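You operate a simulated robot arm through the tools that you are given. There is no shell and no other tool. Be economical: measure what you need, move in short steps, check, and stop when the job is done.

You run a simulated robot arm. Do the job below in one go: nothing can be reset, and whatever is moved stays where it is left.

JOB
Take the square wrench and put it on the lower shelf under the steel bench. Fetch the blue rag from the top of the oil table and set it on top of the blue tape roll. Put the coil marked "120 V" from the duct top over the number one cover on the top of the oil table and the coil labelled "24 V" on the drip shelf. Press the detector button to switch it on. Stack the can labelled "Acid" from the top of the steel bench on top of the can marked "High water". Take the cream pad on the top of the grey cabinet and put it away on the parts table. Shut the right cabinet door. Open the left cabinet door. Do these in any order.

The check looks at the end state, three seconds after you hand in, the way a careful person would. Anything else that was tipped, shoved, dropped, spilled or broken makes it a failure. A push-on lid holds only when it is set on centred and level and pressed home; a screw cap is set on level and turned clockwise until tight.

ROBOT AND FRAMES
A 6-joint arm with a two-finger parallel gripper on a trunk, on a base that drives. Base frame: it is fixed to the floor where the robot stands at the start and does not move with it; the origin is under the middle of the robot, x ahead of it, y to its left, z up. Lengths are in m, angles in degrees, forces in N, time in s.
With the tool pointing down near the work surface it reaches from about 0.46 to 0.88 m from the robot's upright axis, wherever it stands. Its first joint turns from -115.0 to 115.0 degrees. Places, roughly: blue rag (7x9x3 cm) [0.8, 0.2, 0.9]; blue tape roll (10x10x5 cm) [0.1, 1.5, 1.4]; can [0.25, -2.75, 1]; coil [2.5, 0, 1.25]; cream pad (8x6x3 cm) [-2.1, -2, 0.9]; detector button [1.8, -2.2, 0.9]; drip shelf (18x24 cm) [1.1, 0.02, 0.74]; left cabinet door [-2, -1.9, 0.5]; lower shelf under the steel bench [-0.7, -2.7, 0.2]; parts table [-2.1, 0.5, 0.8]; right cabinet door [-1.8, -1.5, 0.5]; square wrench (17x3x3 cm) [0.5, 0.2, 0.9]; top of the oil table [0.7, 0.6, 0.9]. Payload 4.2 kg.
The tool frame sits at the grasp point between the pads (the TCP): z along the fingers, y along the line on which they close. The tips reach 0.023 m beyond it. The gripper opens to 0.094 m. The fingers are 0.038 m wide and 0.01 m thick; the gripper's body (0.054 by 0.096 m) begins 0.039 m behind the TCP.
Orientation is that of the tool frame in the base frame, as a unit quaternion [x, y, z, w]. With the fingers straight down and closing along the base's y, the tool's x points along the base's -x, its y along +y and its z along -z.

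CONTROLS
- The arm moves only by the tool arm_command. Its arguments are lists of equal length, an entry for each row: "slide": the shift along the tool's x, y, z in units of 300 mm (1.0 is 300 mm), a list of three; "rot": the turn, a rotation vector about the tool's x, y, z in units of 45 degrees (1.0 is 45 degrees), a list of three; "jaw": the finger opening in cm, from 0 to 9.4. In form: {"slide": [[tx, ty, tz], ...], "rot": [[wx, wy, wz], ...], "jaw": [jaw, ...]}. A call has 1 to 12 rows; each row is the pose to reach, as a shift and turn from the pose commanded when the call began, along the tool's axes at that moment. A call with a number of a shift or a turn outside -1 to 1 is refused whole. Each row takes 0.2 s and may step no farther than 0.05 m and 8.6 degrees from the row before; otherwise, or with a gripper value out of range, the whole call is refused. A pose out of reach is approached as far as the arm can. The call stops where the force on the tool passes 40 N (or 10 N more than at its start, if that is more) or the arm is blocked; 0.2 s more then pass. Each finger travels about 0.108 m/s and halts on what it meets, pressing with about 25 N; the grip force reading is that of the motor and also rises with nothing between the fingers. The clock runs only during rows and for 0.2 s after the last one: add rows that repeat a pose to give the fingers time. The reply holds the time, the measured pose of the TCP, the force on the tool along the base axes, the opening and the grip force, in the units named above and with some noise, with the torque about the TCP (base axes, N m) and any sound that the robot's microphone picked up.
- Cameras (640 x 400 px; columns grow to the right, rows downward): "scene" is now at [0.235, 0.1813, 1.4095]; the picture's right is [-0.15, -0.99, 0.00], its down [-0.65, 0.10, -0.75] and it looks along [0.74, -0.11, -0.66] (base axes); focal length 282 px, centre (320, 200). "wrist" rides on the gripper at [0.086, 0.016, -0.074] in the tool frame; the picture's right is [-0.18, 0.98, 0.00], its down [-0.58, -0.11, -0.81] and it looks along [-0.79, -0.15, 0.59] (tool axes); focal length 243 px, centre (320, 200). There is no depth. A picture from a camera that has moved, and an enlarged one, comes with that camera's place and axes in the base frame and with its lens.
- get_image(camera): a new picture of that camera. No time passes.
- lift_body(by): slides the trunk up (or, below 0, down) by that many m; the arm and the scene camera ride with it, the base frame stays. It gives what a move gives, with no picture.
- drive_base(legs): drives the robot by 1 to 6 legs, each [ahead, turn to the left] in m and degrees, along the robot's own axes; the way and the turn of a leg run together, so that a leg with both is an arc; at most 1.5 m and 180 degrees a leg. The arm and the cameras ride along, it lands a little off, and it stops where it bumps. It gives what a move gives.
- aim_head(pan, tilt): turns the head with the scene camera to pan (to the left, within 80 degrees either way) and tilt (down, from -29 to 69), counted from straight ahead of the robot. It gives what a move gives.
- enlarge(camera, box): a new picture of the part [left, top, right, bottom] of that camera's present view, enlarged. No time passes.
- finish_job(): hands the job in; it is judged then, once.

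Go step by step. Nothing tells you exact positions but the pictures and the camera data: compare them with the known pose of the tool, close in by small moves and look again before you grip or let go. The budget is 217 turns and 202 pictures, counting those below and the enlarged ones. Unless the task says otherwise, let go and move clear before handing in, and close with one line.

The tools are called after "Request:" as a command line: name --argument value ..., lists and objects as JSON in quotes. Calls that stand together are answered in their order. arm_command: Moves the arm, as the interface text tells. Its arguments: {"type":"object","properties":{"slide":{"type":"array","items":{"type":"array","items":{"type":"number"}}},"rot":{"type":"array","items":{"type":"array","items":{"type":"number"}}},"jaw":{"type":"array","items":{"type":"number"}}},"required":["slide","rot","jaw"]} The other tools are called the same way: lift_body (by) slides the trunk up or down; drive_base (legs) drives the base; aim_head (pan, tilt) turns the head that bears the scene camera; get_image (camera) takes a picture; enlarge (camera, box) takes an enlarged picture of a part of a camera's view; finish_job () hands the job in.

At the start:

```text
t: 0.0
tool_pos: [0.604, -0.0253, 1.1091]
ee_rot: [0.0, 1.0, 0.0, -0.001]
wrist_force: [-0.8, -0.5, 0.2]
wrist_torque: [0.02, 0.04, 0.02]
finger_gap: 0.0939
grasp_force: 0.0
trunk travel left (down, up): [-0.775, 0.215]
robot x, y, heading: [0.0006, 0.0021, 0.1]
head pan, tilt: [-8.5, 41.3]
```

scene: 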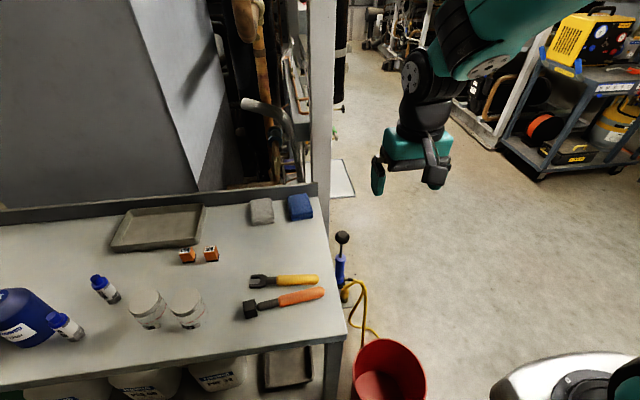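
wrist: 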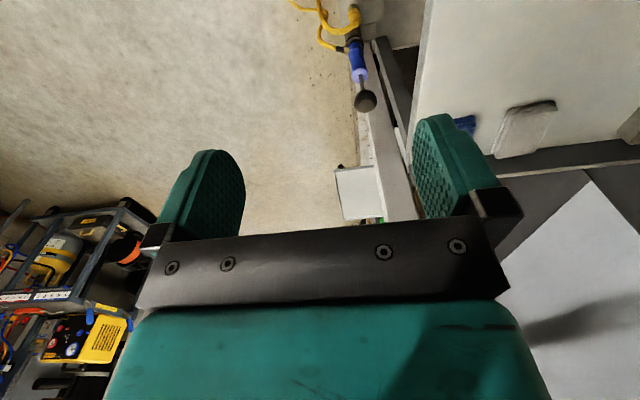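

I see the oil table with two wrenches, two pads, two orange-labelled items and some jars. I'll take enlarged looks first.

Request:
enlarge --camera "scene" --box '[220, 180, 360, 340]'

Request:
enlarge --camera "scene" --box '[60, 180, 260, 340]'

Request:
aim_head --pan -8 --tilt 10

Request:
get_image --camera "scene"

```text
2.50 times, centred on (290, 260) of scene
camera zoom: at [0.235, 0.1813, 1.4095], right [-0.15, -0.99, 0.0], down [-0.65, 0.1, -0.75], along [0.74, -0.11, -0.66], focal length 704 px, centre (395, 50)
```

zoom: 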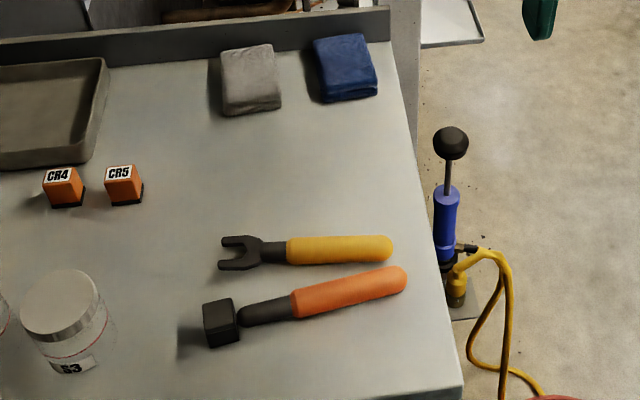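

```text
2.50 times, centred on (160, 260) of scene
camera zoom: at [0.235, 0.1813, 1.4095], right [-0.15, -0.99, 0.0], down [-0.65, 0.1, -0.75], along [0.74, -0.11, -0.66], focal length 704 px, centre (720, 50)
```

zoom: 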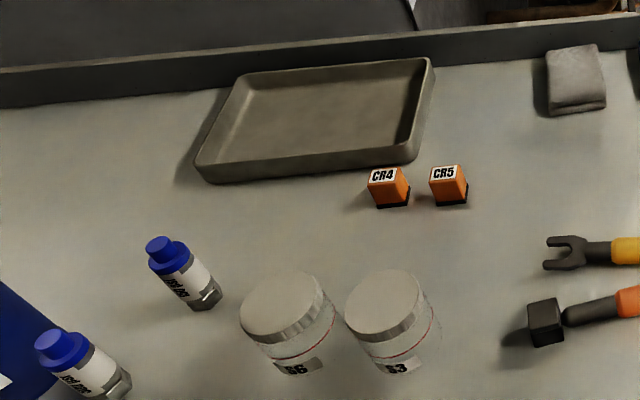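

```text
t: 1.0
tool_pos: [0.6037, -0.0261, 1.1092]
ee_rot: [0.0, 1.0, 0.001, 0.0]
wrist_force: [-0.7, 0.3, 0.1]
wrist_torque: [0.01, -0.01, 0.02]
finger_gap: 0.094
grasp_force: 0.0
trunk travel left (down, up): [-0.775, 0.215]
robot x, y, heading: [-0.0042, -0.0009, -0.1]
head pan, tilt: [-8.0, 10.0]
```

```text
197 pictures are left
camera scene: at [0.2439, 0.1808, 1.459], right [-0.14, -0.99, 0.0], down [-0.17, 0.02, -0.98], along [0.98, -0.14, -0.17], focal length 282 px, centre (320, 200)
```

scene: 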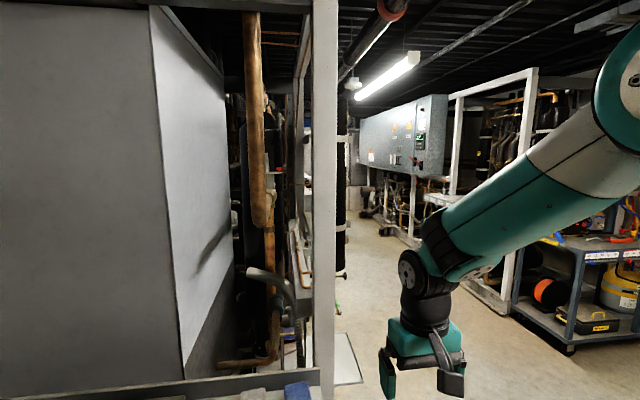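

The square wrench is the orange-handled one with the square block head. I'll keep scanning the room.

Request:
aim_head --pan 45 --tilt 35

Request:
get_image --camera "scene"

Request:
aim_head --pan 80 --tilt 15

Request:
get_image --camera "scene"

Request:
aim_head --pan -50 --tilt 15

Request:
get_image --camera "scene"

Request:
aim_head --pan -80 --tilt 15

Request:
get_image --camera "scene"

```text
t: 2.2
tool_pos: [0.6027, -0.0255, 1.1095]
ee_rot: [0.0, 1.0, 0.0, 0.0]
wrist_force: [-0.9, -0.7, 0.2]
wrist_torque: [0.01, 0.0, 0.02]
finger_gap: 0.0942
grasp_force: 0.1
trunk travel left (down, up): [-0.775, 0.215]
robot x, y, heading: [-0.0023, 0.0003, -0.1]
head pan, tilt: [45.0, 35.0]
```

```text
196 pictures are left
camera scene: at [0.2141, 0.256, 1.419], right [0.71, -0.71, 0.0], down [-0.41, -0.41, -0.82], along [0.58, 0.58, -0.57], focal length 282 px, centre (320, 200)
```

scene: 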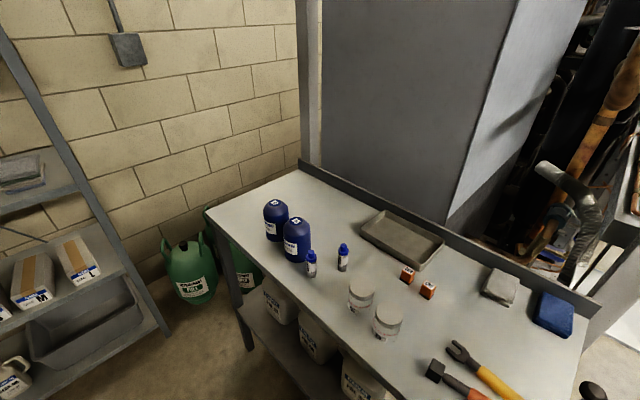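

```text
t: 3.2
tool_pos: [0.6025, -0.0261, 1.1092]
ee_rot: [0.0, 1.0, 0.0, 0.0]
wrist_force: [0.4, 1.2, -0.6]
wrist_torque: [0.03, -0.02, -0.04]
finger_gap: 0.0939
grasp_force: 0.1
trunk travel left (down, up): [-0.775, 0.215]
robot x, y, heading: [-0.0001, -0.0038, 0.2]
head pan, tilt: [80.0, 15.0]
```

```text
195 pictures are left
camera scene: at [0.1681, 0.2857, 1.4509], right [0.98, -0.17, 0.0], down [-0.05, -0.26, -0.97], along [0.17, 0.95, -0.26], focal length 282 px, centre (320, 200)
```

scene: 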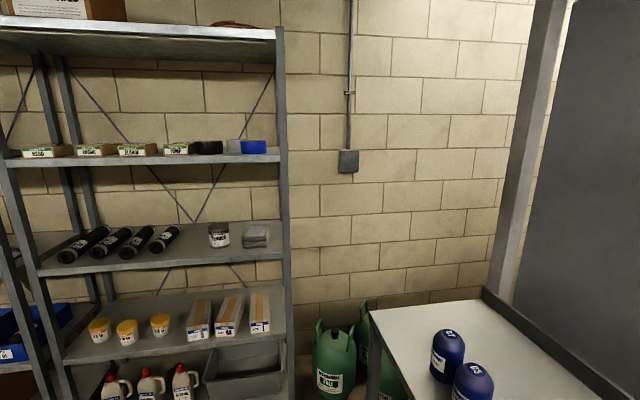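

```text
t: 5.3
tool_pos: [0.6036, -0.0253, 1.1093]
ee_rot: [0.0, 1.0, 0.0, 0.0]
wrist_force: [-0.2, -0.4, 0.1]
wrist_torque: [0.03, 0.0, 0.01]
finger_gap: 0.0941
grasp_force: 0.1
trunk travel left (down, up): [-0.775, 0.215]
robot x, y, heading: [0.0012, 0.0003, 0.1]
head pan, tilt: [-50.0, 15.0]
```

```text
194 pictures are left
camera scene: at [0.2118, 0.1222, 1.451], right [-0.77, -0.64, 0.0], down [-0.17, 0.2, -0.97], along [0.62, -0.74, -0.26], focal length 282 px, centre (320, 200)
```

scene: 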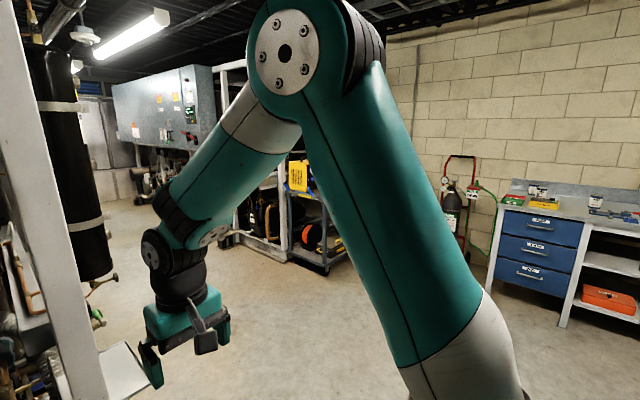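

```text
t: 6.2
tool_pos: [0.603, -0.0258, 1.1089]
ee_rot: [0.001, 1.0, -0.001, 0.0]
wrist_force: [0.8, 0.0, 0.2]
wrist_torque: [0.02, 0.03, 0.01]
finger_gap: 0.094
grasp_force: 0.1
trunk travel left (down, up): [-0.775, 0.215]
robot x, y, heading: [-0.0016, 0.0004, -0.0]
head pan, tilt: [-80.0, 15.0]
```

```text
193 pictures are left
camera scene: at [0.1681, 0.1018, 1.451], right [-0.98, -0.17, 0.0], down [-0.05, 0.25, -0.97], along [0.17, -0.95, -0.26], focal length 282 px, centre (320, 200)
```

scene: 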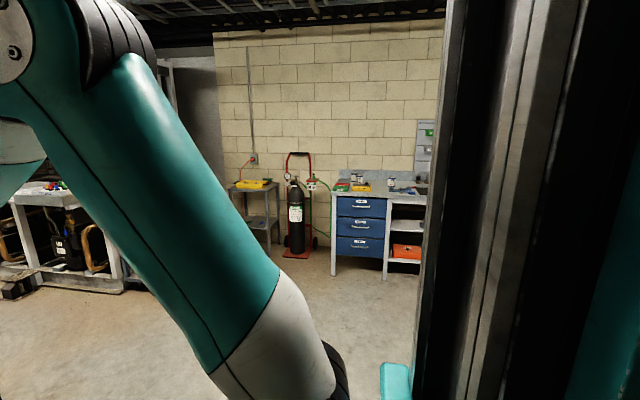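

Request:
aim_head --pan 72 --tilt 22

Request:
enlarge --camera "scene" --box '[20, 60, 220, 220]'

Request:
enlarge --camera "scene" --box '[400, 240, 560, 400]'

```text
t: 8.6
tool_pos: [0.602, -0.0273, 1.1094]
ee_rot: [0.0, 1.0, 0.001, 0.0]
wrist_force: [-0.8, 0.6, 0.0]
wrist_torque: [-0.02, 0.02, -0.04]
finger_gap: 0.0939
grasp_force: 0.0
trunk travel left (down, up): [-0.775, 0.215]
robot x, y, heading: [-0.0, 0.0025, 0.1]
head pan, tilt: [72.0, 22.0]
```

```text
2.50 times, centred on (120, 140) of scene
camera zoom: at [0.1805, 0.282, 1.4396], right [0.95, -0.31, 0.0], down [-0.12, -0.36, -0.93], along [0.29, 0.88, -0.37], focal length 704 px, centre (820, 350)
```

zoom: 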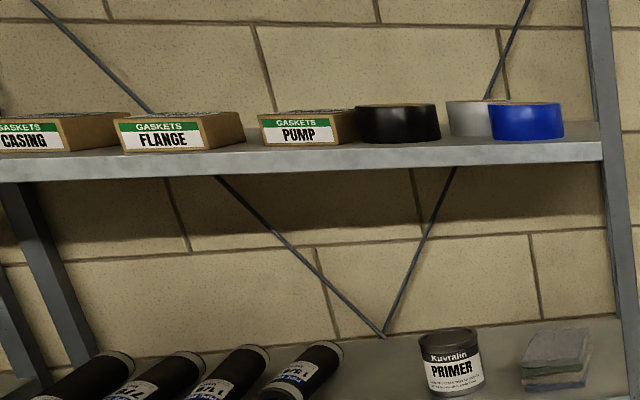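

```text
2.50 times, centred on (480, 320) of scene
camera zoom: at [0.1805, 0.282, 1.4396], right [0.95, -0.31, 0.0], down [-0.12, -0.36, -0.93], along [0.29, 0.88, -0.37], focal length 704 px, centre (-80, -100)
```

zoom: 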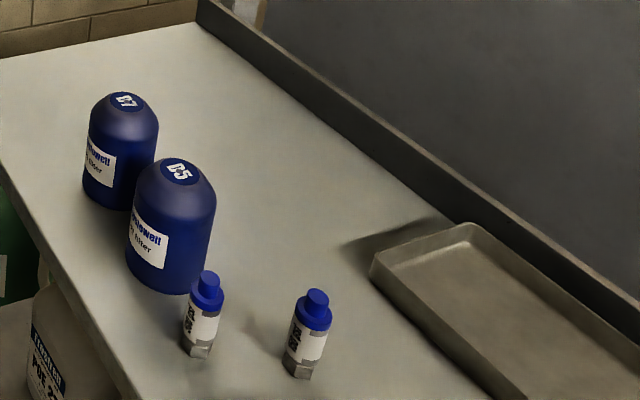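

Request:
enlarge --camera "scene" --box '[430, 300, 490, 340]'

Request:
aim_head --pan 30 --tilt 45

Request:
get_image --camera "scene"

```text
10.00 times, centred on (460, 320) of scene
camera zoom: at [0.1805, 0.282, 1.4396], right [0.95, -0.31, 0.0], down [-0.12, -0.36, -0.93], along [0.29, 0.88, -0.37], focal length 2815 px, centre (-1080, -1000)
```

zoom: 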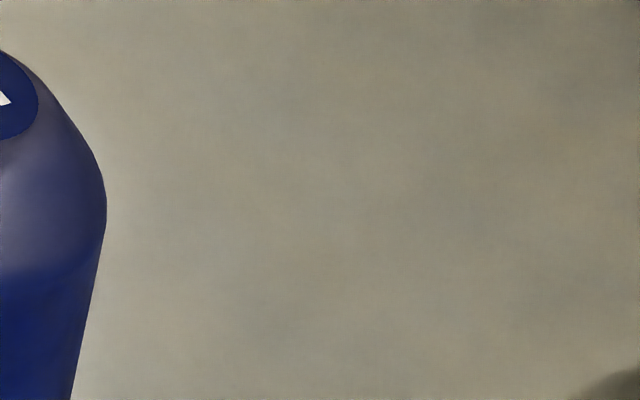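

```text
t: 9.7
tool_pos: [0.6037, -0.0268, 1.1095]
ee_rot: [0.0, 1.0, 0.0, 0.0]
wrist_force: [-0.4, -0.6, 0.6]
wrist_torque: [0.01, 0.01, 0.0]
finger_gap: 0.0941
grasp_force: 0.0
trunk travel left (down, up): [-0.775, 0.215]
robot x, y, heading: [-0.0011, 0.0013, -0.1]
head pan, tilt: [30.0, 45.0]
```

```text
189 pictures are left
camera scene: at [0.2222, 0.2345, 1.4042], right [0.5, -0.87, 0.0], down [-0.61, -0.35, -0.71], along [0.61, 0.35, -0.71], focal length 282 px, centre (320, 200)
```

scene: 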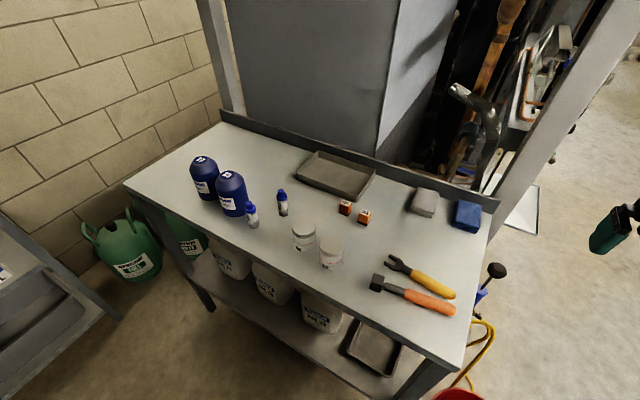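

Request:
enlarge --camera "scene" --box '[230, 180, 310, 235]'

Request:
enlarge --camera "scene" --box '[280, 210, 360, 280]'

Request:
enlarge --camera "scene" --box '[360, 180, 500, 320]'

```text
7.27 times, centred on (270, 208) of scene
camera zoom: at [0.2222, 0.2345, 1.4042], right [0.5, -0.87, 0.0], down [-0.61, -0.35, -0.71], along [0.61, 0.35, -0.71], focal length 2047 px, centre (684, 146)
```

zoom: 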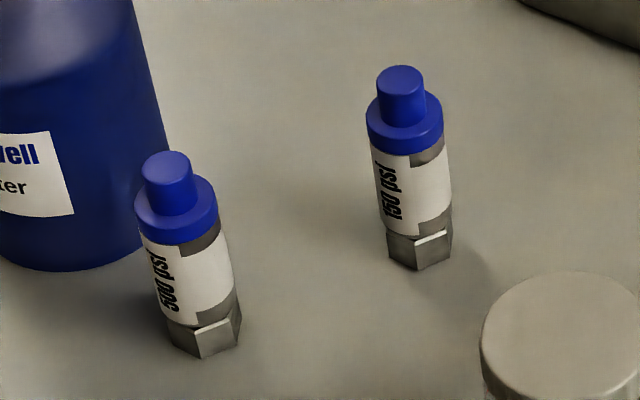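

```text
5.71 times, centred on (320, 245) of scene
camera zoom: at [0.2222, 0.2345, 1.4042], right [0.5, -0.87, 0.0], down [-0.61, -0.35, -0.71], along [0.61, 0.35, -0.71], focal length 1609 px, centre (320, -57)
```

zoom: 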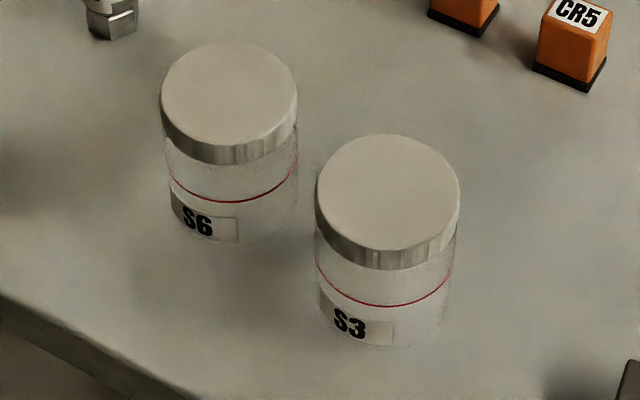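

```text
2.86 times, centred on (430, 250) of scene
camera zoom: at [0.2222, 0.2345, 1.4042], right [0.5, -0.87, 0.0], down [-0.61, -0.35, -0.71], along [0.61, 0.35, -0.71], focal length 804 px, centre (6, 57)
```

zoom: 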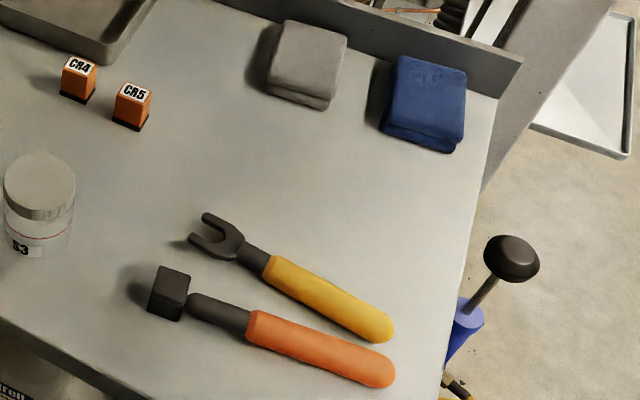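

Request:
enlarge --camera "scene" --box '[184, 150, 254, 200]'

Request:
enlarge --camera "wrist" --box '[330, 20, 640, 220]'

```text
8.00 times, centred on (219, 175) of scene
camera zoom: at [0.2222, 0.2345, 1.4042], right [0.5, -0.87, 0.0], down [-0.61, -0.35, -0.71], along [0.61, 0.35, -0.71], focal length 2252 px, centre (1128, 400)
```

zoom: 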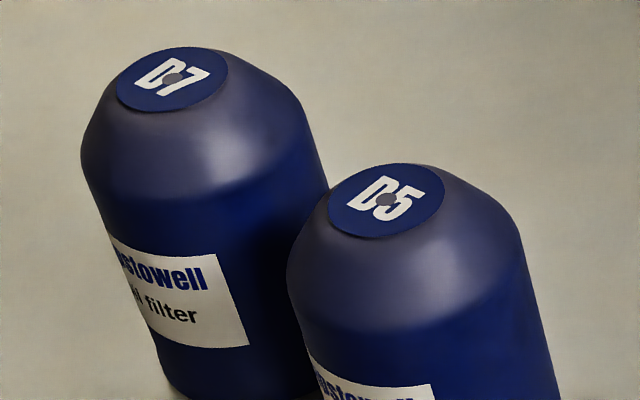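

```text
2.00 times, centred on (485, 120) of wrist
camera zoom: at [0.5171, -0.0095, 1.1839], right [0.18, 0.98, 0.0], down [0.58, -0.11, 0.81], along [0.79, -0.15, -0.59], focal length 485 px, centre (-10, 360)
```

zoom: 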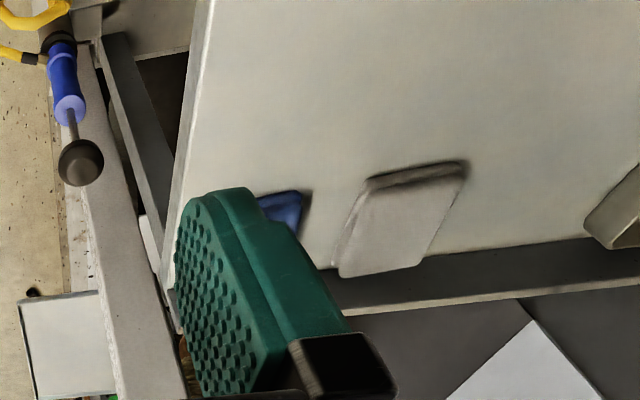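

The oil table holds the blue rag near (0.78, 0.155), about 9 cm along x and 6 cm along y. I read the coil phrase as: the 120 V coil, now on the duct top over cover no. 1, goes onto the oil table top. First I'll fetch the rag, with the tool pitched 30° forward so it can reach into the shelf.

Request:
arm_command --slide '[[-0.09, 0.1, 0.055], [-0.18, 0.2, 0.11], [-0.27, 0.3, 0.165], [-0.36, 0.4, 0.22], [-0.45, 0.5, 0.275], [-0.54, 0.6, 0.333]]' --rot '[[0, -0.11, 0], [0, -0.22, 0], [0, -0.33, 0], [0, -0.44, 0], [0, -0.55, 0], [0, -0.667, 0]]' --jaw '[9.4, 9.4, 9.4, 9.4, 9.4, 9.4]'

Request:
aim_head --pan 0 --tilt 45

Request:
get_image --camera "scene"

Request:
get_image --camera "wrist"

```text
t: 11.1
tool_pos: [0.7642, 0.1526, 1.0097]
ee_rot: [-0.001, 0.966, 0.0, 0.26]
wrist_force: [-0.4, -0.3, 0.8]
wrist_torque: [0.05, 0.01, -0.01]
finger_gap: 0.094
grasp_force: 0.1
trunk travel left (down, up): [-0.775, 0.215]
robot x, y, heading: [0.0001, -0.0005, 0.1]
head pan, tilt: [30.0, 45.0]
```

```text
t: 12.1
tool_pos: [0.7634, 0.1536, 1.0095]
ee_rot: [0.0, 0.966, 0.0, 0.259]
wrist_force: [-0.6, -0.1, 0.2]
wrist_torque: [-0.01, 0.02, 0.0]
finger_gap: 0.0937
grasp_force: 0.2
trunk travel left (down, up): [-0.775, 0.215]
robot x, y, heading: [-0.0004, 0.0008, 0.0]
head pan, tilt: [0.0, 45.0]
```

```text
183 pictures are left
camera scene: at [0.2331, 0.1939, 1.4042], right [0.0, -1.0, 0.0], down [-0.71, 0.0, -0.71], along [0.71, 0.0, -0.71], focal length 282 px, centre (320, 200)
```

scene: 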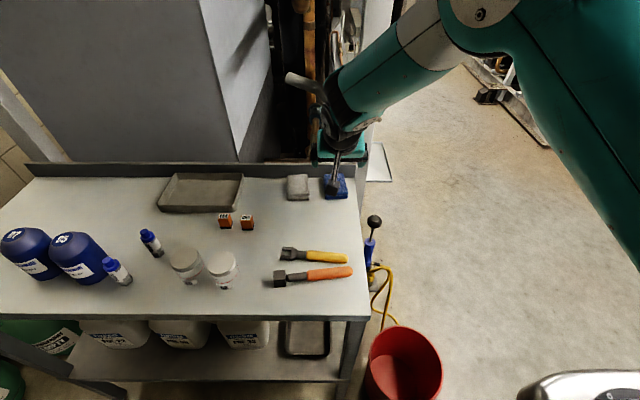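

```text
182 pictures are left
camera wrist: at [0.6525, 0.1698, 1.0309], right [0.16, 0.98, 0.09], down [0.1, -0.11, 0.99], along [0.98, -0.15, -0.12], focal length 243 px, centre (320, 200)
```

wrist: 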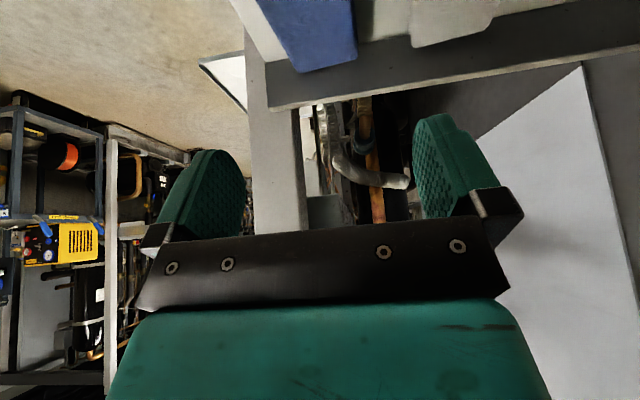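

Request:
arm_command --slide '[[0.044, 0, 0.11], [0.088, 0.005, 0.219]]' --rot '[[0, 0, 0], [0, 0, 0]]' --jaw '[9.4, 9.4]'

Request:
enlarge --camera "scene" --box '[280, 120, 400, 220]'

Request:
get_image --camera "wrist"

```text
t: 12.7
tool_pos: [0.7738, 0.1538, 0.9388]
ee_rot: [0.0, 0.966, 0.0, 0.26]
wrist_force: [-0.9, -1.2, 0.3]
wrist_torque: [0.0, 0.01, -0.03]
finger_gap: 0.0941
grasp_force: 0.1
trunk travel left (down, up): [-0.775, 0.215]
robot x, y, heading: [0.0009, -0.003, -0.1]
head pan, tilt: [0.0, 45.0]
```

```text
4.00 times, centred on (340, 170) of scene
camera zoom: at [0.2328, 0.1937, 1.4043], right [0.0, -1.0, 0.0], down [-0.71, 0.0, -0.71], along [0.71, 0.0, -0.71], focal length 1126 px, centre (240, 320)
```

zoom: 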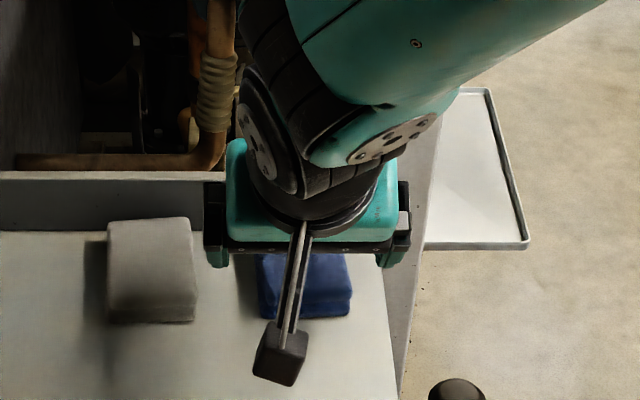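

```text
180 pictures are left
camera wrist: at [0.663, 0.1713, 0.9605], right [0.16, 0.98, 0.09], down [0.1, -0.11, 0.99], along [0.98, -0.15, -0.12], focal length 243 px, centre (320, 200)
```

wrist: 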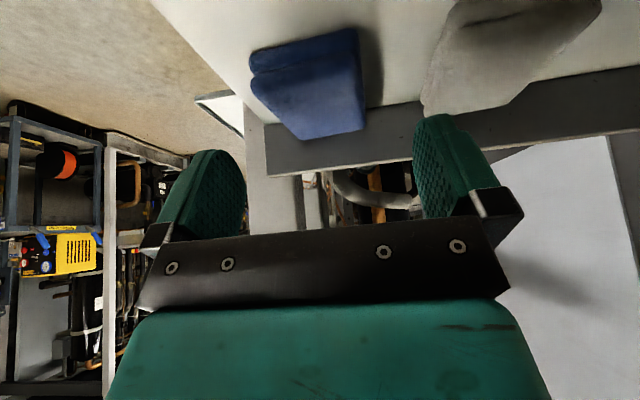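

Table top is about z 0.873, and the rag centre is near y 0.149. I'll lower to z 0.907 and close.

Request:
arm_command --slide '[[0.03, -0.015, 0.05], [0.053, -0.015, 0.092], [0.053, -0.015, 0.092], [0.053, -0.015, 0.092], [0.053, -0.015, 0.092]]' --rot '[[0, 0, 0], [0, 0, 0], [0, 0, 0], [0, 0, 0], [0, 0, 0]]' --jaw '[9.4, 9.4, 6.5, 4.0, 4.0]'

Request:
get_image --camera "wrist"

```text
t: 13.9
tool_pos: [0.7747, 0.1514, 0.9067]
ee_rot: [0.0, 0.966, 0.0, 0.26]
wrist_force: [-1.3, 1.3, 1.8]
wrist_torque: [0.0, 0.02, 0.0]
finger_gap: 0.0408
grasp_force: 1.2
trunk travel left (down, up): [-0.775, 0.215]
robot x, y, heading: [-0.0011, -0.0007, -0.1]
head pan, tilt: [0.0, 45.0]
```

```text
179 pictures are left
camera wrist: at [0.6628, 0.1672, 0.9287], right [0.16, 0.98, 0.09], down [0.1, -0.11, 0.99], along [0.98, -0.15, -0.12], focal length 243 px, centre (320, 200)
```

wrist: 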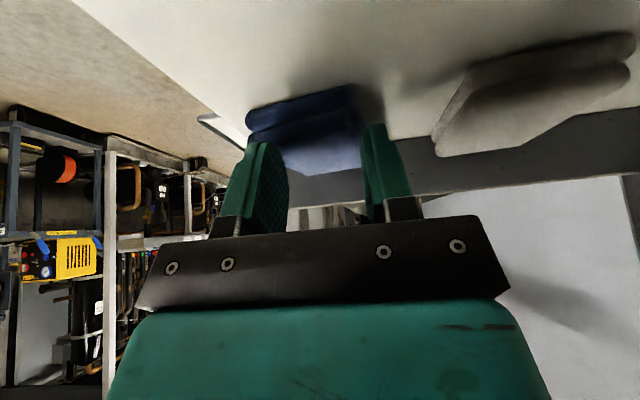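

Request:
arm_command --slide '[[0, 0, 0], [0, 0, 0], [0, 0, 0], [0.013, 0, 0.023], [0.025, 0, 0.043], [0.038, 0, 0.066]]' --rot '[[0, 0, 0], [0, 0, 0], [0, 0, 0], [0, 0, 0], [0, 0, 0], [0, 0, 0]]' --jaw '[6.5, 9.4, 9.4, 9.4, 9.4, 9.4]'

Request:
get_image --camera "wrist"

Request:
enlarge --camera "scene" --box '[280, 120, 400, 220]'

```text
t: 15.3
tool_pos: [0.7756, 0.1515, 0.889]
ee_rot: [0.0, 0.965, 0.0, 0.262]
wrist_force: [-16.7, -5.0, 34.1]
wrist_torque: [-1.02, 0.68, -0.03]
finger_gap: 0.0937
grasp_force: 0.1
trunk travel left (down, up): [-0.775, 0.215]
robot x, y, heading: [-0.0016, -0.0026, -0.3]
head pan, tilt: [0.0, 45.0]
```

```text
178 pictures are left
camera wrist: at [0.663, 0.1674, 0.9098], right [0.16, 0.98, 0.09], down [0.09, -0.11, 0.99], along [0.98, -0.15, -0.11], focal length 243 px, centre (320, 200)
```

wrist: 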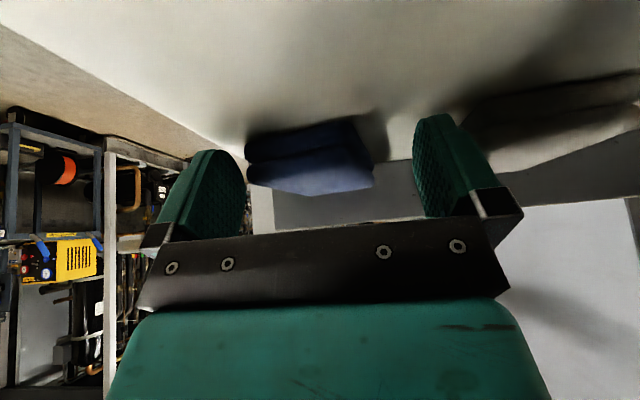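

```text
4.00 times, centred on (340, 170) of scene
camera zoom: at [0.2308, 0.1933, 1.4055], right [0.0, -1.0, 0.0], down [-0.71, 0.0, -0.71], along [0.71, 0.0, -0.71], focal length 1126 px, centre (240, 320)
```

zoom: 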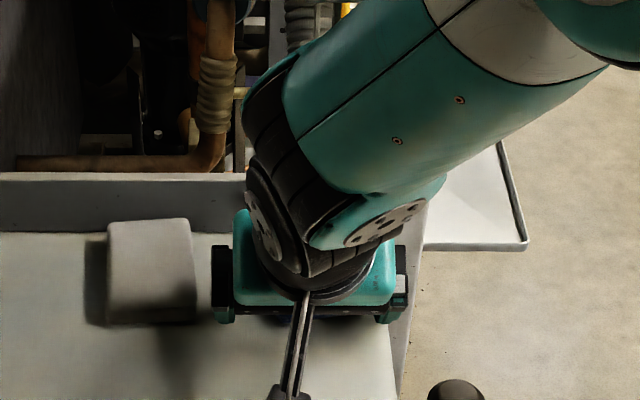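

Fingertips touched the table, so its top is at about z 0.86. That puts the rag farther out, centred near x 0.815. I'll raise slightly, move forward and grip.

Request:
arm_command --slide '[[-0.013, 0, -0.023], [-0.055, -0.01, 0.006], [-0.114, -0.013, 0.035], [-0.114, -0.013, 0.035], [-0.114, -0.013, 0.035], [-0.114, -0.013, 0.035], [-0.114, -0.013, 0.035]]' --rot '[[0, 0, 0], [0, 0, 0], [0, 0, 0], [0, 0, 0], [0, 0, 0], [0, 0, 0], [0, 0, 0]]' --jaw '[9.4, 9.4, 9.4, 6.5, 4.5, 3.5, 3.5]'

Request:
get_image --camera "wrist"

```text
t: 16.9
tool_pos: [0.8093, 0.1465, 0.8921]
ee_rot: [0.001, 0.966, 0.0, 0.258]
wrist_force: [0.7, -1.0, 0.9]
wrist_torque: [-0.08, 0.01, 0.04]
finger_gap: 0.0618
grasp_force: 25.5
trunk travel left (down, up): [-0.775, 0.215]
robot x, y, heading: [0.0028, 0.0002, 0.1]
head pan, tilt: [0.0, 45.0]
```

```text
176 pictures are left
camera wrist: at [0.6982, 0.1634, 0.9139], right [0.16, 0.98, 0.09], down [0.1, -0.11, 0.99], along [0.98, -0.15, -0.12], focal length 243 px, centre (320, 200)
```

wrist: 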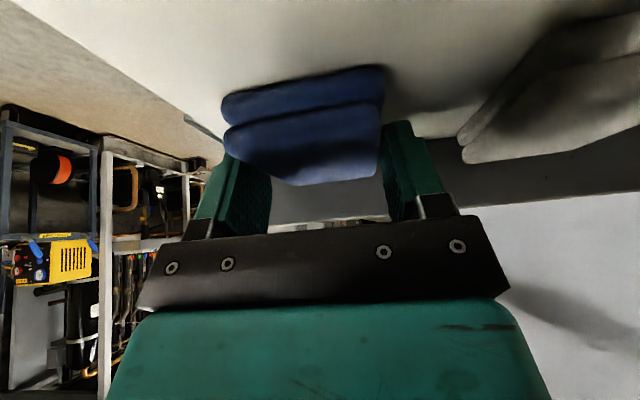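

Request:
arm_command --slide '[[-0.083, 0, -0.144], [-0.081, 0, -0.274], [-0.079, 0, -0.403], [-0.077, 0, -0.532], [-0.075, 0, -0.662], [-0.072, 0, -0.79], [-0.07, 0, -0.92]]' --rot '[[0, 0, 0], [0, 0, 0], [0, 0, 0], [0, 0, 0], [0, 0, 0], [0, 0, 0], [0, 0, 0]]' --jaw '[3.5, 3.5, 3.5, 3.5, 3.5, 3.5, 3.5]'

Request:
lift_body --by 0.2

Request:
get_image --camera "wrist"

```text
t: 18.5
tool_pos: [0.6896, 0.1478, 1.1423]
ee_rot: [0.0, 0.966, 0.0, 0.259]
wrist_force: [0.2, 0.2, -1.8]
wrist_torque: [0.0, 0.02, 0.03]
finger_gap: 0.0615
grasp_force: 25.4
trunk travel left (down, up): [-0.775, 0.215]
robot x, y, heading: [-0.0018, -0.0015, -0.0]
head pan, tilt: [0.0, 45.0]
```

```text
t: 20.6
tool_pos: [0.6896, 0.1475, 1.3417]
ee_rot: [0.0, 0.966, 0.0, 0.259]
wrist_force: [0.4, 0.9, -0.4]
wrist_torque: [0.01, 0.03, -0.03]
finger_gap: 0.0612
grasp_force: 24.5
trunk travel left (down, up): [-0.975, 0.015]
robot x, y, heading: [-0.0011, 0.0009, -0.1]
head pan, tilt: [0.0, 45.0]
```

```text
175 pictures are left
camera wrist: at [0.5785, 0.1641, 1.3636], right [0.16, 0.98, 0.09], down [0.1, -0.11, 0.99], along [0.98, -0.15, -0.12], focal length 243 px, centre (320, 200)
```

wrist: 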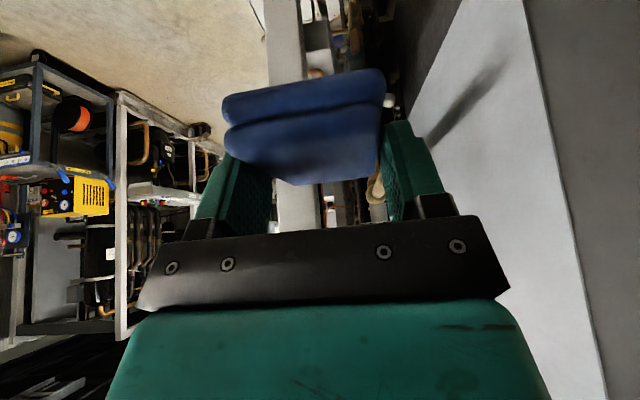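

Request:
drive_base --legs '[[0, 90]]'

Request:
aim_head --pan 0 --tilt 15

Request:
get_image --camera "scene"

```text
t: 24.8
tool_pos: [-0.143, 0.691, 1.3408]
ee_rot: [-0.68, 0.686, 0.183, 0.184]
wrist_force: [-0.1, -0.3, -0.2]
wrist_torque: [0.01, -0.03, 0.0]
finger_gap: 0.0615
grasp_force: 25.2
trunk travel left (down, up): [-0.975, 0.015]
robot x, y, heading: [-0.0076, 0.0003, 89.8]
head pan, tilt: [0.0, 45.0]
```

```text
t: 25.8
tool_pos: [-0.1433, 0.6912, 1.3416]
ee_rot: [-0.681, 0.685, 0.182, 0.183]
wrist_force: [-0.1, 0.3, -0.6]
wrist_torque: [0.03, 0.07, 0.0]
finger_gap: 0.0613
grasp_force: 24.7
trunk travel left (down, up): [-0.975, 0.015]
robot x, y, heading: [-0.008, -0.0017, 89.9]
head pan, tilt: [0.0, 15.0]
```

```text
174 pictures are left
camera scene: at [-0.1998, 0.2454, 1.6509], right [1.0, -0.01, 0.0], down [0.0, -0.26, -0.97], along [0.01, 0.97, -0.26], focal length 282 px, centre (320, 200)
```

scene: 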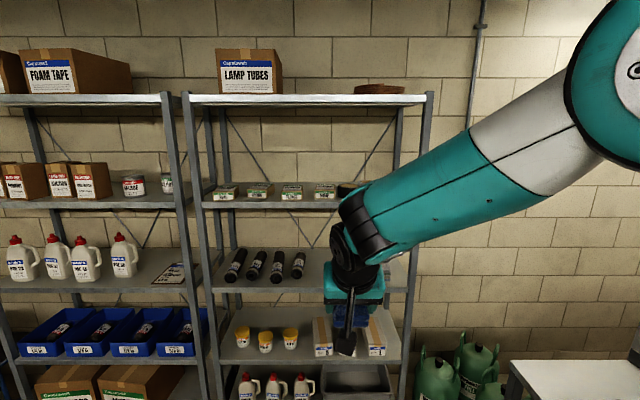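

Request:
arm_command --slide '[[0, -0.15, 0], [0, -0.3, 0], [0, -0.45, 0], [0, -0.6, 0], [0, -0.75, 0], [0, -0.85, 0]]' --rot '[[0, 0, 0], [0, 0, 0], [0, 0, 0], [0, 0, 0], [0, 0, 0], [0, 0, 0]]' --jaw '[3.5, 3.5, 3.5, 3.5, 3.5, 3.5]'

Request:
drive_base --legs '[[0.35, 0]]'

Request:
get_image --camera "scene"

```text
t: 27.2
tool_pos: [0.1125, 0.69, 1.3425]
ee_rot: [-0.681, 0.685, 0.183, 0.184]
wrist_force: [0.1, -0.5, -0.7]
wrist_torque: [0.01, 0.0, -0.02]
finger_gap: 0.0612
grasp_force: 25.1
trunk travel left (down, up): [-0.975, 0.015]
robot x, y, heading: [-0.0083, -0.0017, 89.9]
head pan, tilt: [0.0, 15.0]
```

```text
t: 29.5
tool_pos: [0.1149, 1.042, 1.343]
ee_rot: [-0.681, 0.685, 0.182, 0.184]
wrist_force: [0.3, -0.5, -1.5]
wrist_torque: [0.03, -0.01, -0.01]
finger_gap: 0.0612
grasp_force: 24.4
trunk travel left (down, up): [-0.975, 0.015]
robot x, y, heading: [-0.0041, 0.3542, 89.9]
head pan, tilt: [0.0, 15.0]
```

```text
173 pictures are left
camera scene: at [-0.1976, 0.5984, 1.651], right [1.0, -0.01, 0.0], down [0.0, -0.26, -0.97], along [0.01, 0.97, -0.26], focal length 282 px, centre (320, 200)
```

scene: 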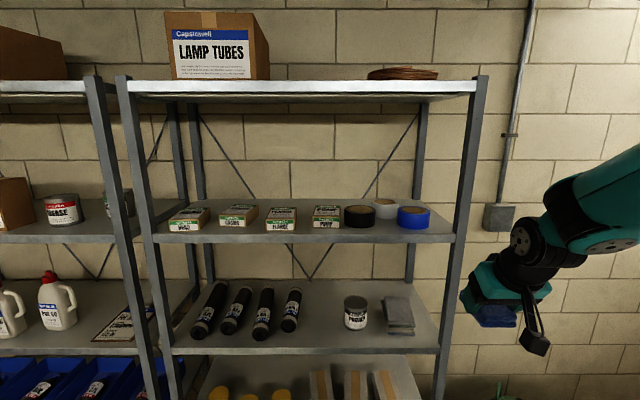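

Tape roll is located at (0.112, 1.456), with its top at about z 1.391. I'll raise the rag above that and drive in.

Request:
arm_command --slide '[[-0.065, 0, -0.113], [-0.13, 0, -0.226], [-0.195, 0, -0.338]]' --rot '[[0, 0, 0], [0, 0, 0], [0, 0, 0]]' --jaw '[3.5, 3.5, 3.5]'

Request:
drive_base --legs '[[0.29, 0]]'

Request:
aim_head --pan -20 --tilt 15

Request:
get_image --camera "scene"

```text
t: 30.3
tool_pos: [0.1144, 1.042, 1.4598]
ee_rot: [-0.681, 0.686, 0.182, 0.183]
wrist_force: [-0.1, 0.1, -0.6]
wrist_torque: [0.01, -0.04, -0.03]
finger_gap: 0.0611
grasp_force: 25.3
trunk travel left (down, up): [-0.975, 0.015]
robot x, y, heading: [-0.0043, 0.3542, 89.6]
head pan, tilt: [0.0, 15.0]
```

```text
t: 32.3
tool_pos: [0.1185, 1.3316, 1.4589]
ee_rot: [-0.681, 0.685, 0.182, 0.184]
wrist_force: [0.4, -0.5, -0.8]
wrist_torque: [-0.02, 0.0, -0.02]
finger_gap: 0.0611
grasp_force: 25.0
trunk travel left (down, up): [-0.975, 0.015]
robot x, y, heading: [-0.0003, 0.6426, 89.5]
head pan, tilt: [0.0, 15.0]
```

```text
t: 33.1
tool_pos: [0.1175, 1.3338, 1.4596]
ee_rot: [-0.681, 0.685, 0.182, 0.184]
wrist_force: [0.1, 0.0, -0.5]
wrist_torque: [-0.03, 0.0, -0.01]
finger_gap: 0.0615
grasp_force: 25.2
trunk travel left (down, up): [-0.975, 0.015]
robot x, y, heading: [-0.0013, 0.641, 89.7]
head pan, tilt: [-20.0, 15.0]
```

```text
172 pictures are left
camera scene: at [-0.164, 0.8838, 1.651], right [0.94, -0.35, 0.0], down [-0.09, -0.24, -0.97], along [0.34, 0.91, -0.26], focal length 282 px, centre (320, 200)
```

scene: 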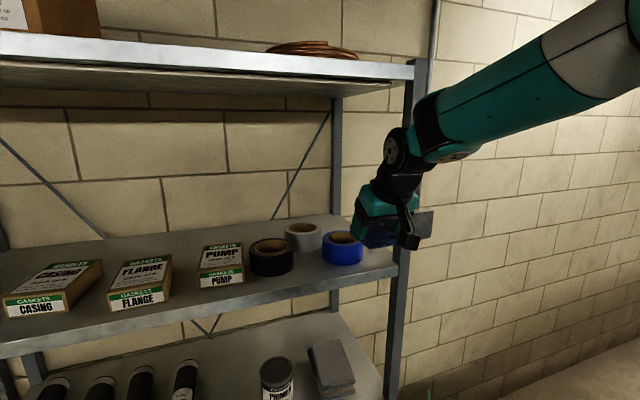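

Request:
arm_command --slide '[[0.037, 0, 0.064], [-0.05, 0.007, 0.114], [-0.135, 0.014, 0.163], [-0.22, 0.021, 0.213], [-0.306, 0.028, 0.262]]' --rot '[[0, 0, 0], [0, 0, 0], [0, 0, 0], [0, 0, 0], [0, 0, 0]]' --jaw '[3.5, 3.5, 3.5, 3.5, 3.5]'

Request:
get_image --camera "scene"

Request:
enlarge --camera "scene" --box '[280, 160, 420, 280]'

```text
t: 34.3
tool_pos: [0.1107, 1.4508, 1.4365]
ee_rot: [-0.681, 0.685, 0.183, 0.183]
wrist_force: [-0.5, -0.4, -0.3]
wrist_torque: [0.01, -0.02, 0.04]
finger_gap: 0.0611
grasp_force: 25.0
trunk travel left (down, up): [-0.975, 0.015]
robot x, y, heading: [-0.0034, 0.6467, 89.7]
head pan, tilt: [-20.0, 15.0]
```

```text
171 pictures are left
camera scene: at [-0.1639, 0.8834, 1.651], right [0.94, -0.35, 0.0], down [-0.09, -0.24, -0.97], along [0.34, 0.91, -0.26], focal length 282 px, centre (320, 200)
```

scene: 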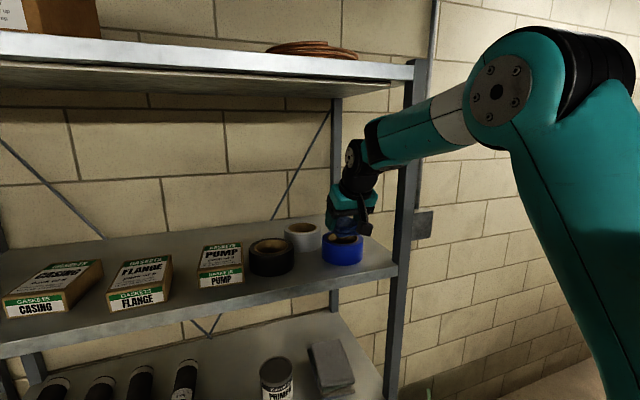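

```text
3.33 times, centred on (350, 220) of scene
camera zoom: at [-0.1639, 0.8834, 1.651], right [0.94, -0.35, 0.0], down [-0.09, -0.24, -0.97], along [0.34, 0.91, -0.26], focal length 938 px, centre (220, 133)
```

zoom: 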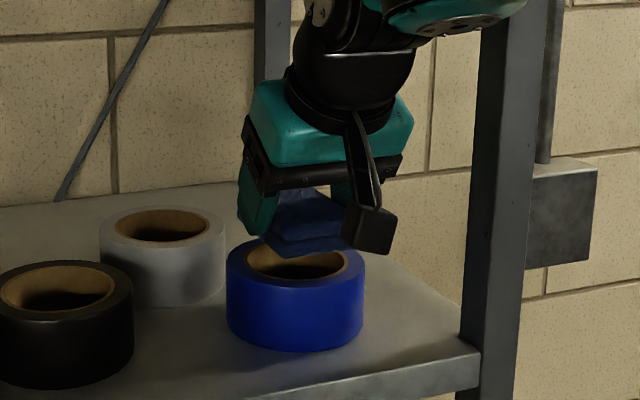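

Request:
arm_command --slide '[[0.02, 0.007, 0.012], [0.039, 0.013, 0.026]]' --rot '[[0, 0, 0], [0, 0, 0]]' --jaw '[3.5, 3.5]'

Request:
enlarge --camera "scene" --box '[280, 160, 420, 280]'

```text
t: 34.9
tool_pos: [0.105, 1.445, 1.4245]
ee_rot: [-0.68, 0.685, 0.182, 0.184]
wrist_force: [0.1, 0.7, -0.5]
wrist_torque: [0.02, -0.02, 0.0]
finger_gap: 0.0612
grasp_force: 25.0
trunk travel left (down, up): [-0.975, 0.015]
robot x, y, heading: [-0.0007, 0.6447, 89.8]
head pan, tilt: [-20.0, 15.0]
```

```text
3.33 times, centred on (350, 220) of scene
camera zoom: at [-0.1639, 0.8838, 1.651], right [0.94, -0.35, 0.0], down [-0.09, -0.24, -0.97], along [0.34, 0.91, -0.26], focal length 938 px, centre (220, 133)
```

zoom: 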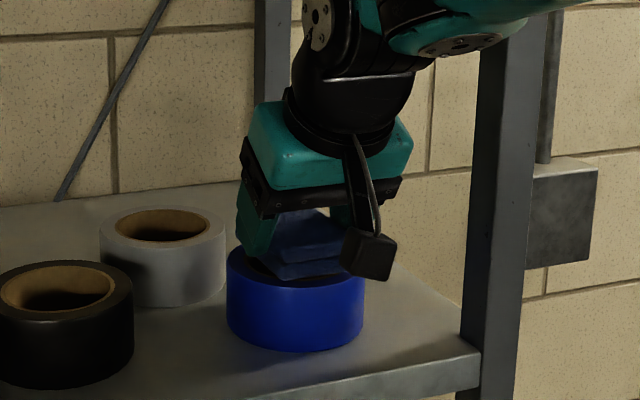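

Request:
arm_command --slide '[[0.008, 0, 0.013], [0.008, 0, 0.013]]' --rot '[[0, 0, 0], [0, 0, 0]]' --jaw '[3.5, 3.5]'

Request:
enlarge --camera "scene" --box '[310, 190, 390, 260]'

```text
t: 35.5
tool_pos: [0.1049, 1.4457, 1.4199]
ee_rot: [-0.681, 0.685, 0.183, 0.183]
wrist_force: [-0.7, 0.4, 3.5]
wrist_torque: [0.1, -0.06, 0.01]
finger_gap: 0.0611
grasp_force: 24.6
trunk travel left (down, up): [-0.975, 0.015]
robot x, y, heading: [-0.0036, 0.6479, 89.8]
head pan, tilt: [-20.0, 15.0]
```

```text
5.71 times, centred on (350, 225) of scene
camera zoom: at [-0.164, 0.8837, 1.6511], right [0.94, -0.35, 0.0], down [-0.09, -0.24, -0.97], along [0.34, 0.91, -0.26], focal length 1609 px, centre (149, 57)
```

zoom: 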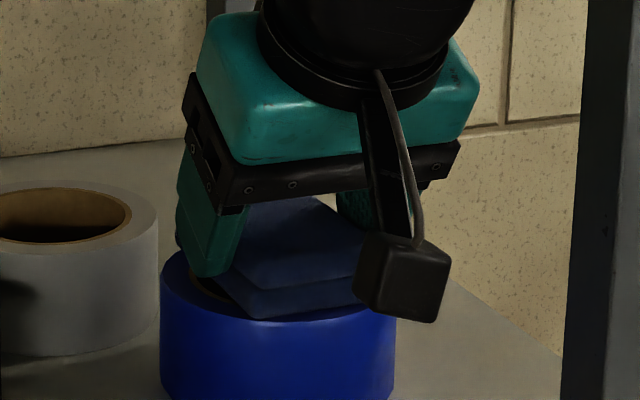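

Request:
arm_command --slide '[[0, 0, 0], [0, 0, 0], [0, 0, 0], [0, 0, -0.1], [0, 0, -0.2], [0, 0, -0.33], [0, 0, -0.49]]' --rot '[[0, 0, 0], [0, 0, 0], [0, 0, 0], [0, 0, 0], [0, 0, 0], [0, 0, 0], [0, 0, 0]]' --jaw '[7, 8.6, 8.6, 8.6, 8.6, 8.6, 8.6]'

Request:
drive_base --legs '[[-0.3, 0]]'

Request:
aim_head --pan -10 --tilt 15

Request:
get_image --camera "scene"

```text
t: 37.1
tool_pos: [0.1058, 1.3727, 1.5477]
ee_rot: [-0.681, 0.685, 0.182, 0.183]
wrist_force: [0.8, 1.3, -0.2]
wrist_torque: [-0.02, 0.01, 0.0]
finger_gap: 0.0862
grasp_force: 0.0
trunk travel left (down, up): [-0.975, 0.015]
robot x, y, heading: [-0.0069, 0.6421, 89.7]
head pan, tilt: [-20.0, 15.0]
```

```text
t: 39.1
tool_pos: [0.1035, 1.0709, 1.5478]
ee_rot: [-0.681, 0.685, 0.182, 0.184]
wrist_force: [0.0, 1.2, 0.4]
wrist_torque: [-0.03, 0.03, -0.01]
finger_gap: 0.086
grasp_force: 0.1
trunk travel left (down, up): [-0.975, 0.015]
robot x, y, heading: [-0.0048, 0.3424, 89.6]
head pan, tilt: [-20.0, 15.0]
```

```text
t: 39.9
tool_pos: [0.1047, 1.0719, 1.5475]
ee_rot: [-0.681, 0.685, 0.182, 0.184]
wrist_force: [0.6, -0.1, 0.4]
wrist_torque: [0.03, -0.01, 0.03]
finger_gap: 0.086
grasp_force: 0.1
trunk travel left (down, up): [-0.975, 0.015]
robot x, y, heading: [-0.0032, 0.342, 89.6]
head pan, tilt: [-10.0, 15.0]
```

```text
167 pictures are left
camera scene: at [-0.1813, 0.5881, 1.651], right [0.98, -0.18, 0.0], down [-0.05, -0.25, -0.97], along [0.17, 0.95, -0.26], focal length 282 px, centre (320, 200)
```

scene: 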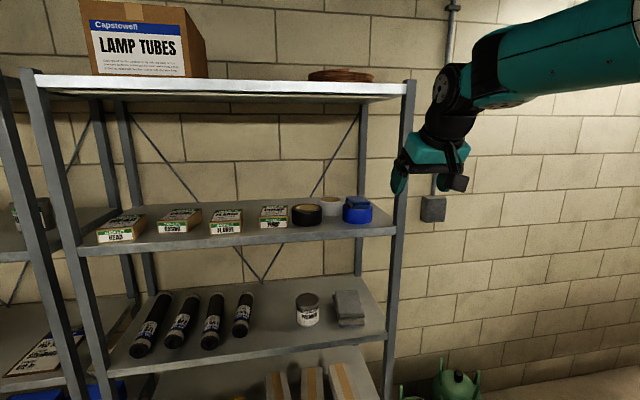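

The rag sits on the tape roll. Next I'll go for the duct and coils by backing up, turning right and looking ahead.

Request:
drive_base --legs '[[-0.9, 0], [0, -90]]'

Request:
aim_head --pan 10 --tilt 12

Request:
get_image --camera "scene"

```text
t: 48.4
tool_pos: [0.7189, -0.66, 1.5475]
ee_rot: [0.005, 0.966, -0.001, 0.259]
wrist_force: [0.4, -0.2, 0.2]
wrist_torque: [0.02, 0.0, 0.01]
finger_gap: 0.086
grasp_force: 0.1
trunk travel left (down, up): [-0.975, 0.015]
robot x, y, heading: [-0.0082, -0.5498, -0.3]
head pan, tilt: [-10.0, 15.0]
```

```text
t: 49.2
tool_pos: [0.7187, -0.6593, 1.5475]
ee_rot: [0.005, 0.966, -0.001, 0.259]
wrist_force: [0.2, -0.5, -0.1]
wrist_torque: [0.02, 0.04, -0.01]
finger_gap: 0.0859
grasp_force: 0.1
trunk travel left (down, up): [-0.975, 0.015]
robot x, y, heading: [-0.009, -0.5486, -0.3]
head pan, tilt: [10.0, 12.0]
```

```text
166 pictures are left
camera scene: at [0.2361, -0.3421, 1.6559], right [0.16, -0.99, 0.0], down [-0.21, -0.03, -0.98], along [0.96, 0.16, -0.21], focal length 282 px, centre (320, 200)
```

scene: 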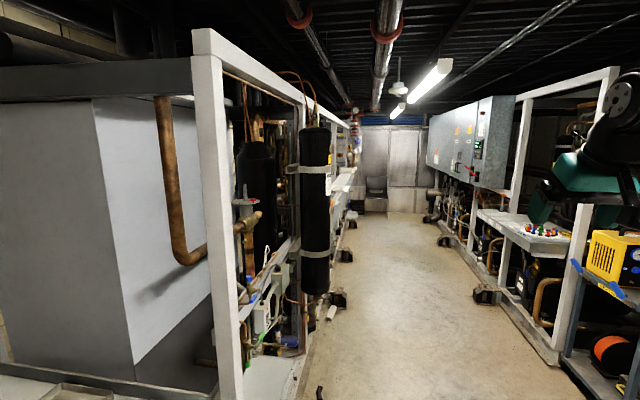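

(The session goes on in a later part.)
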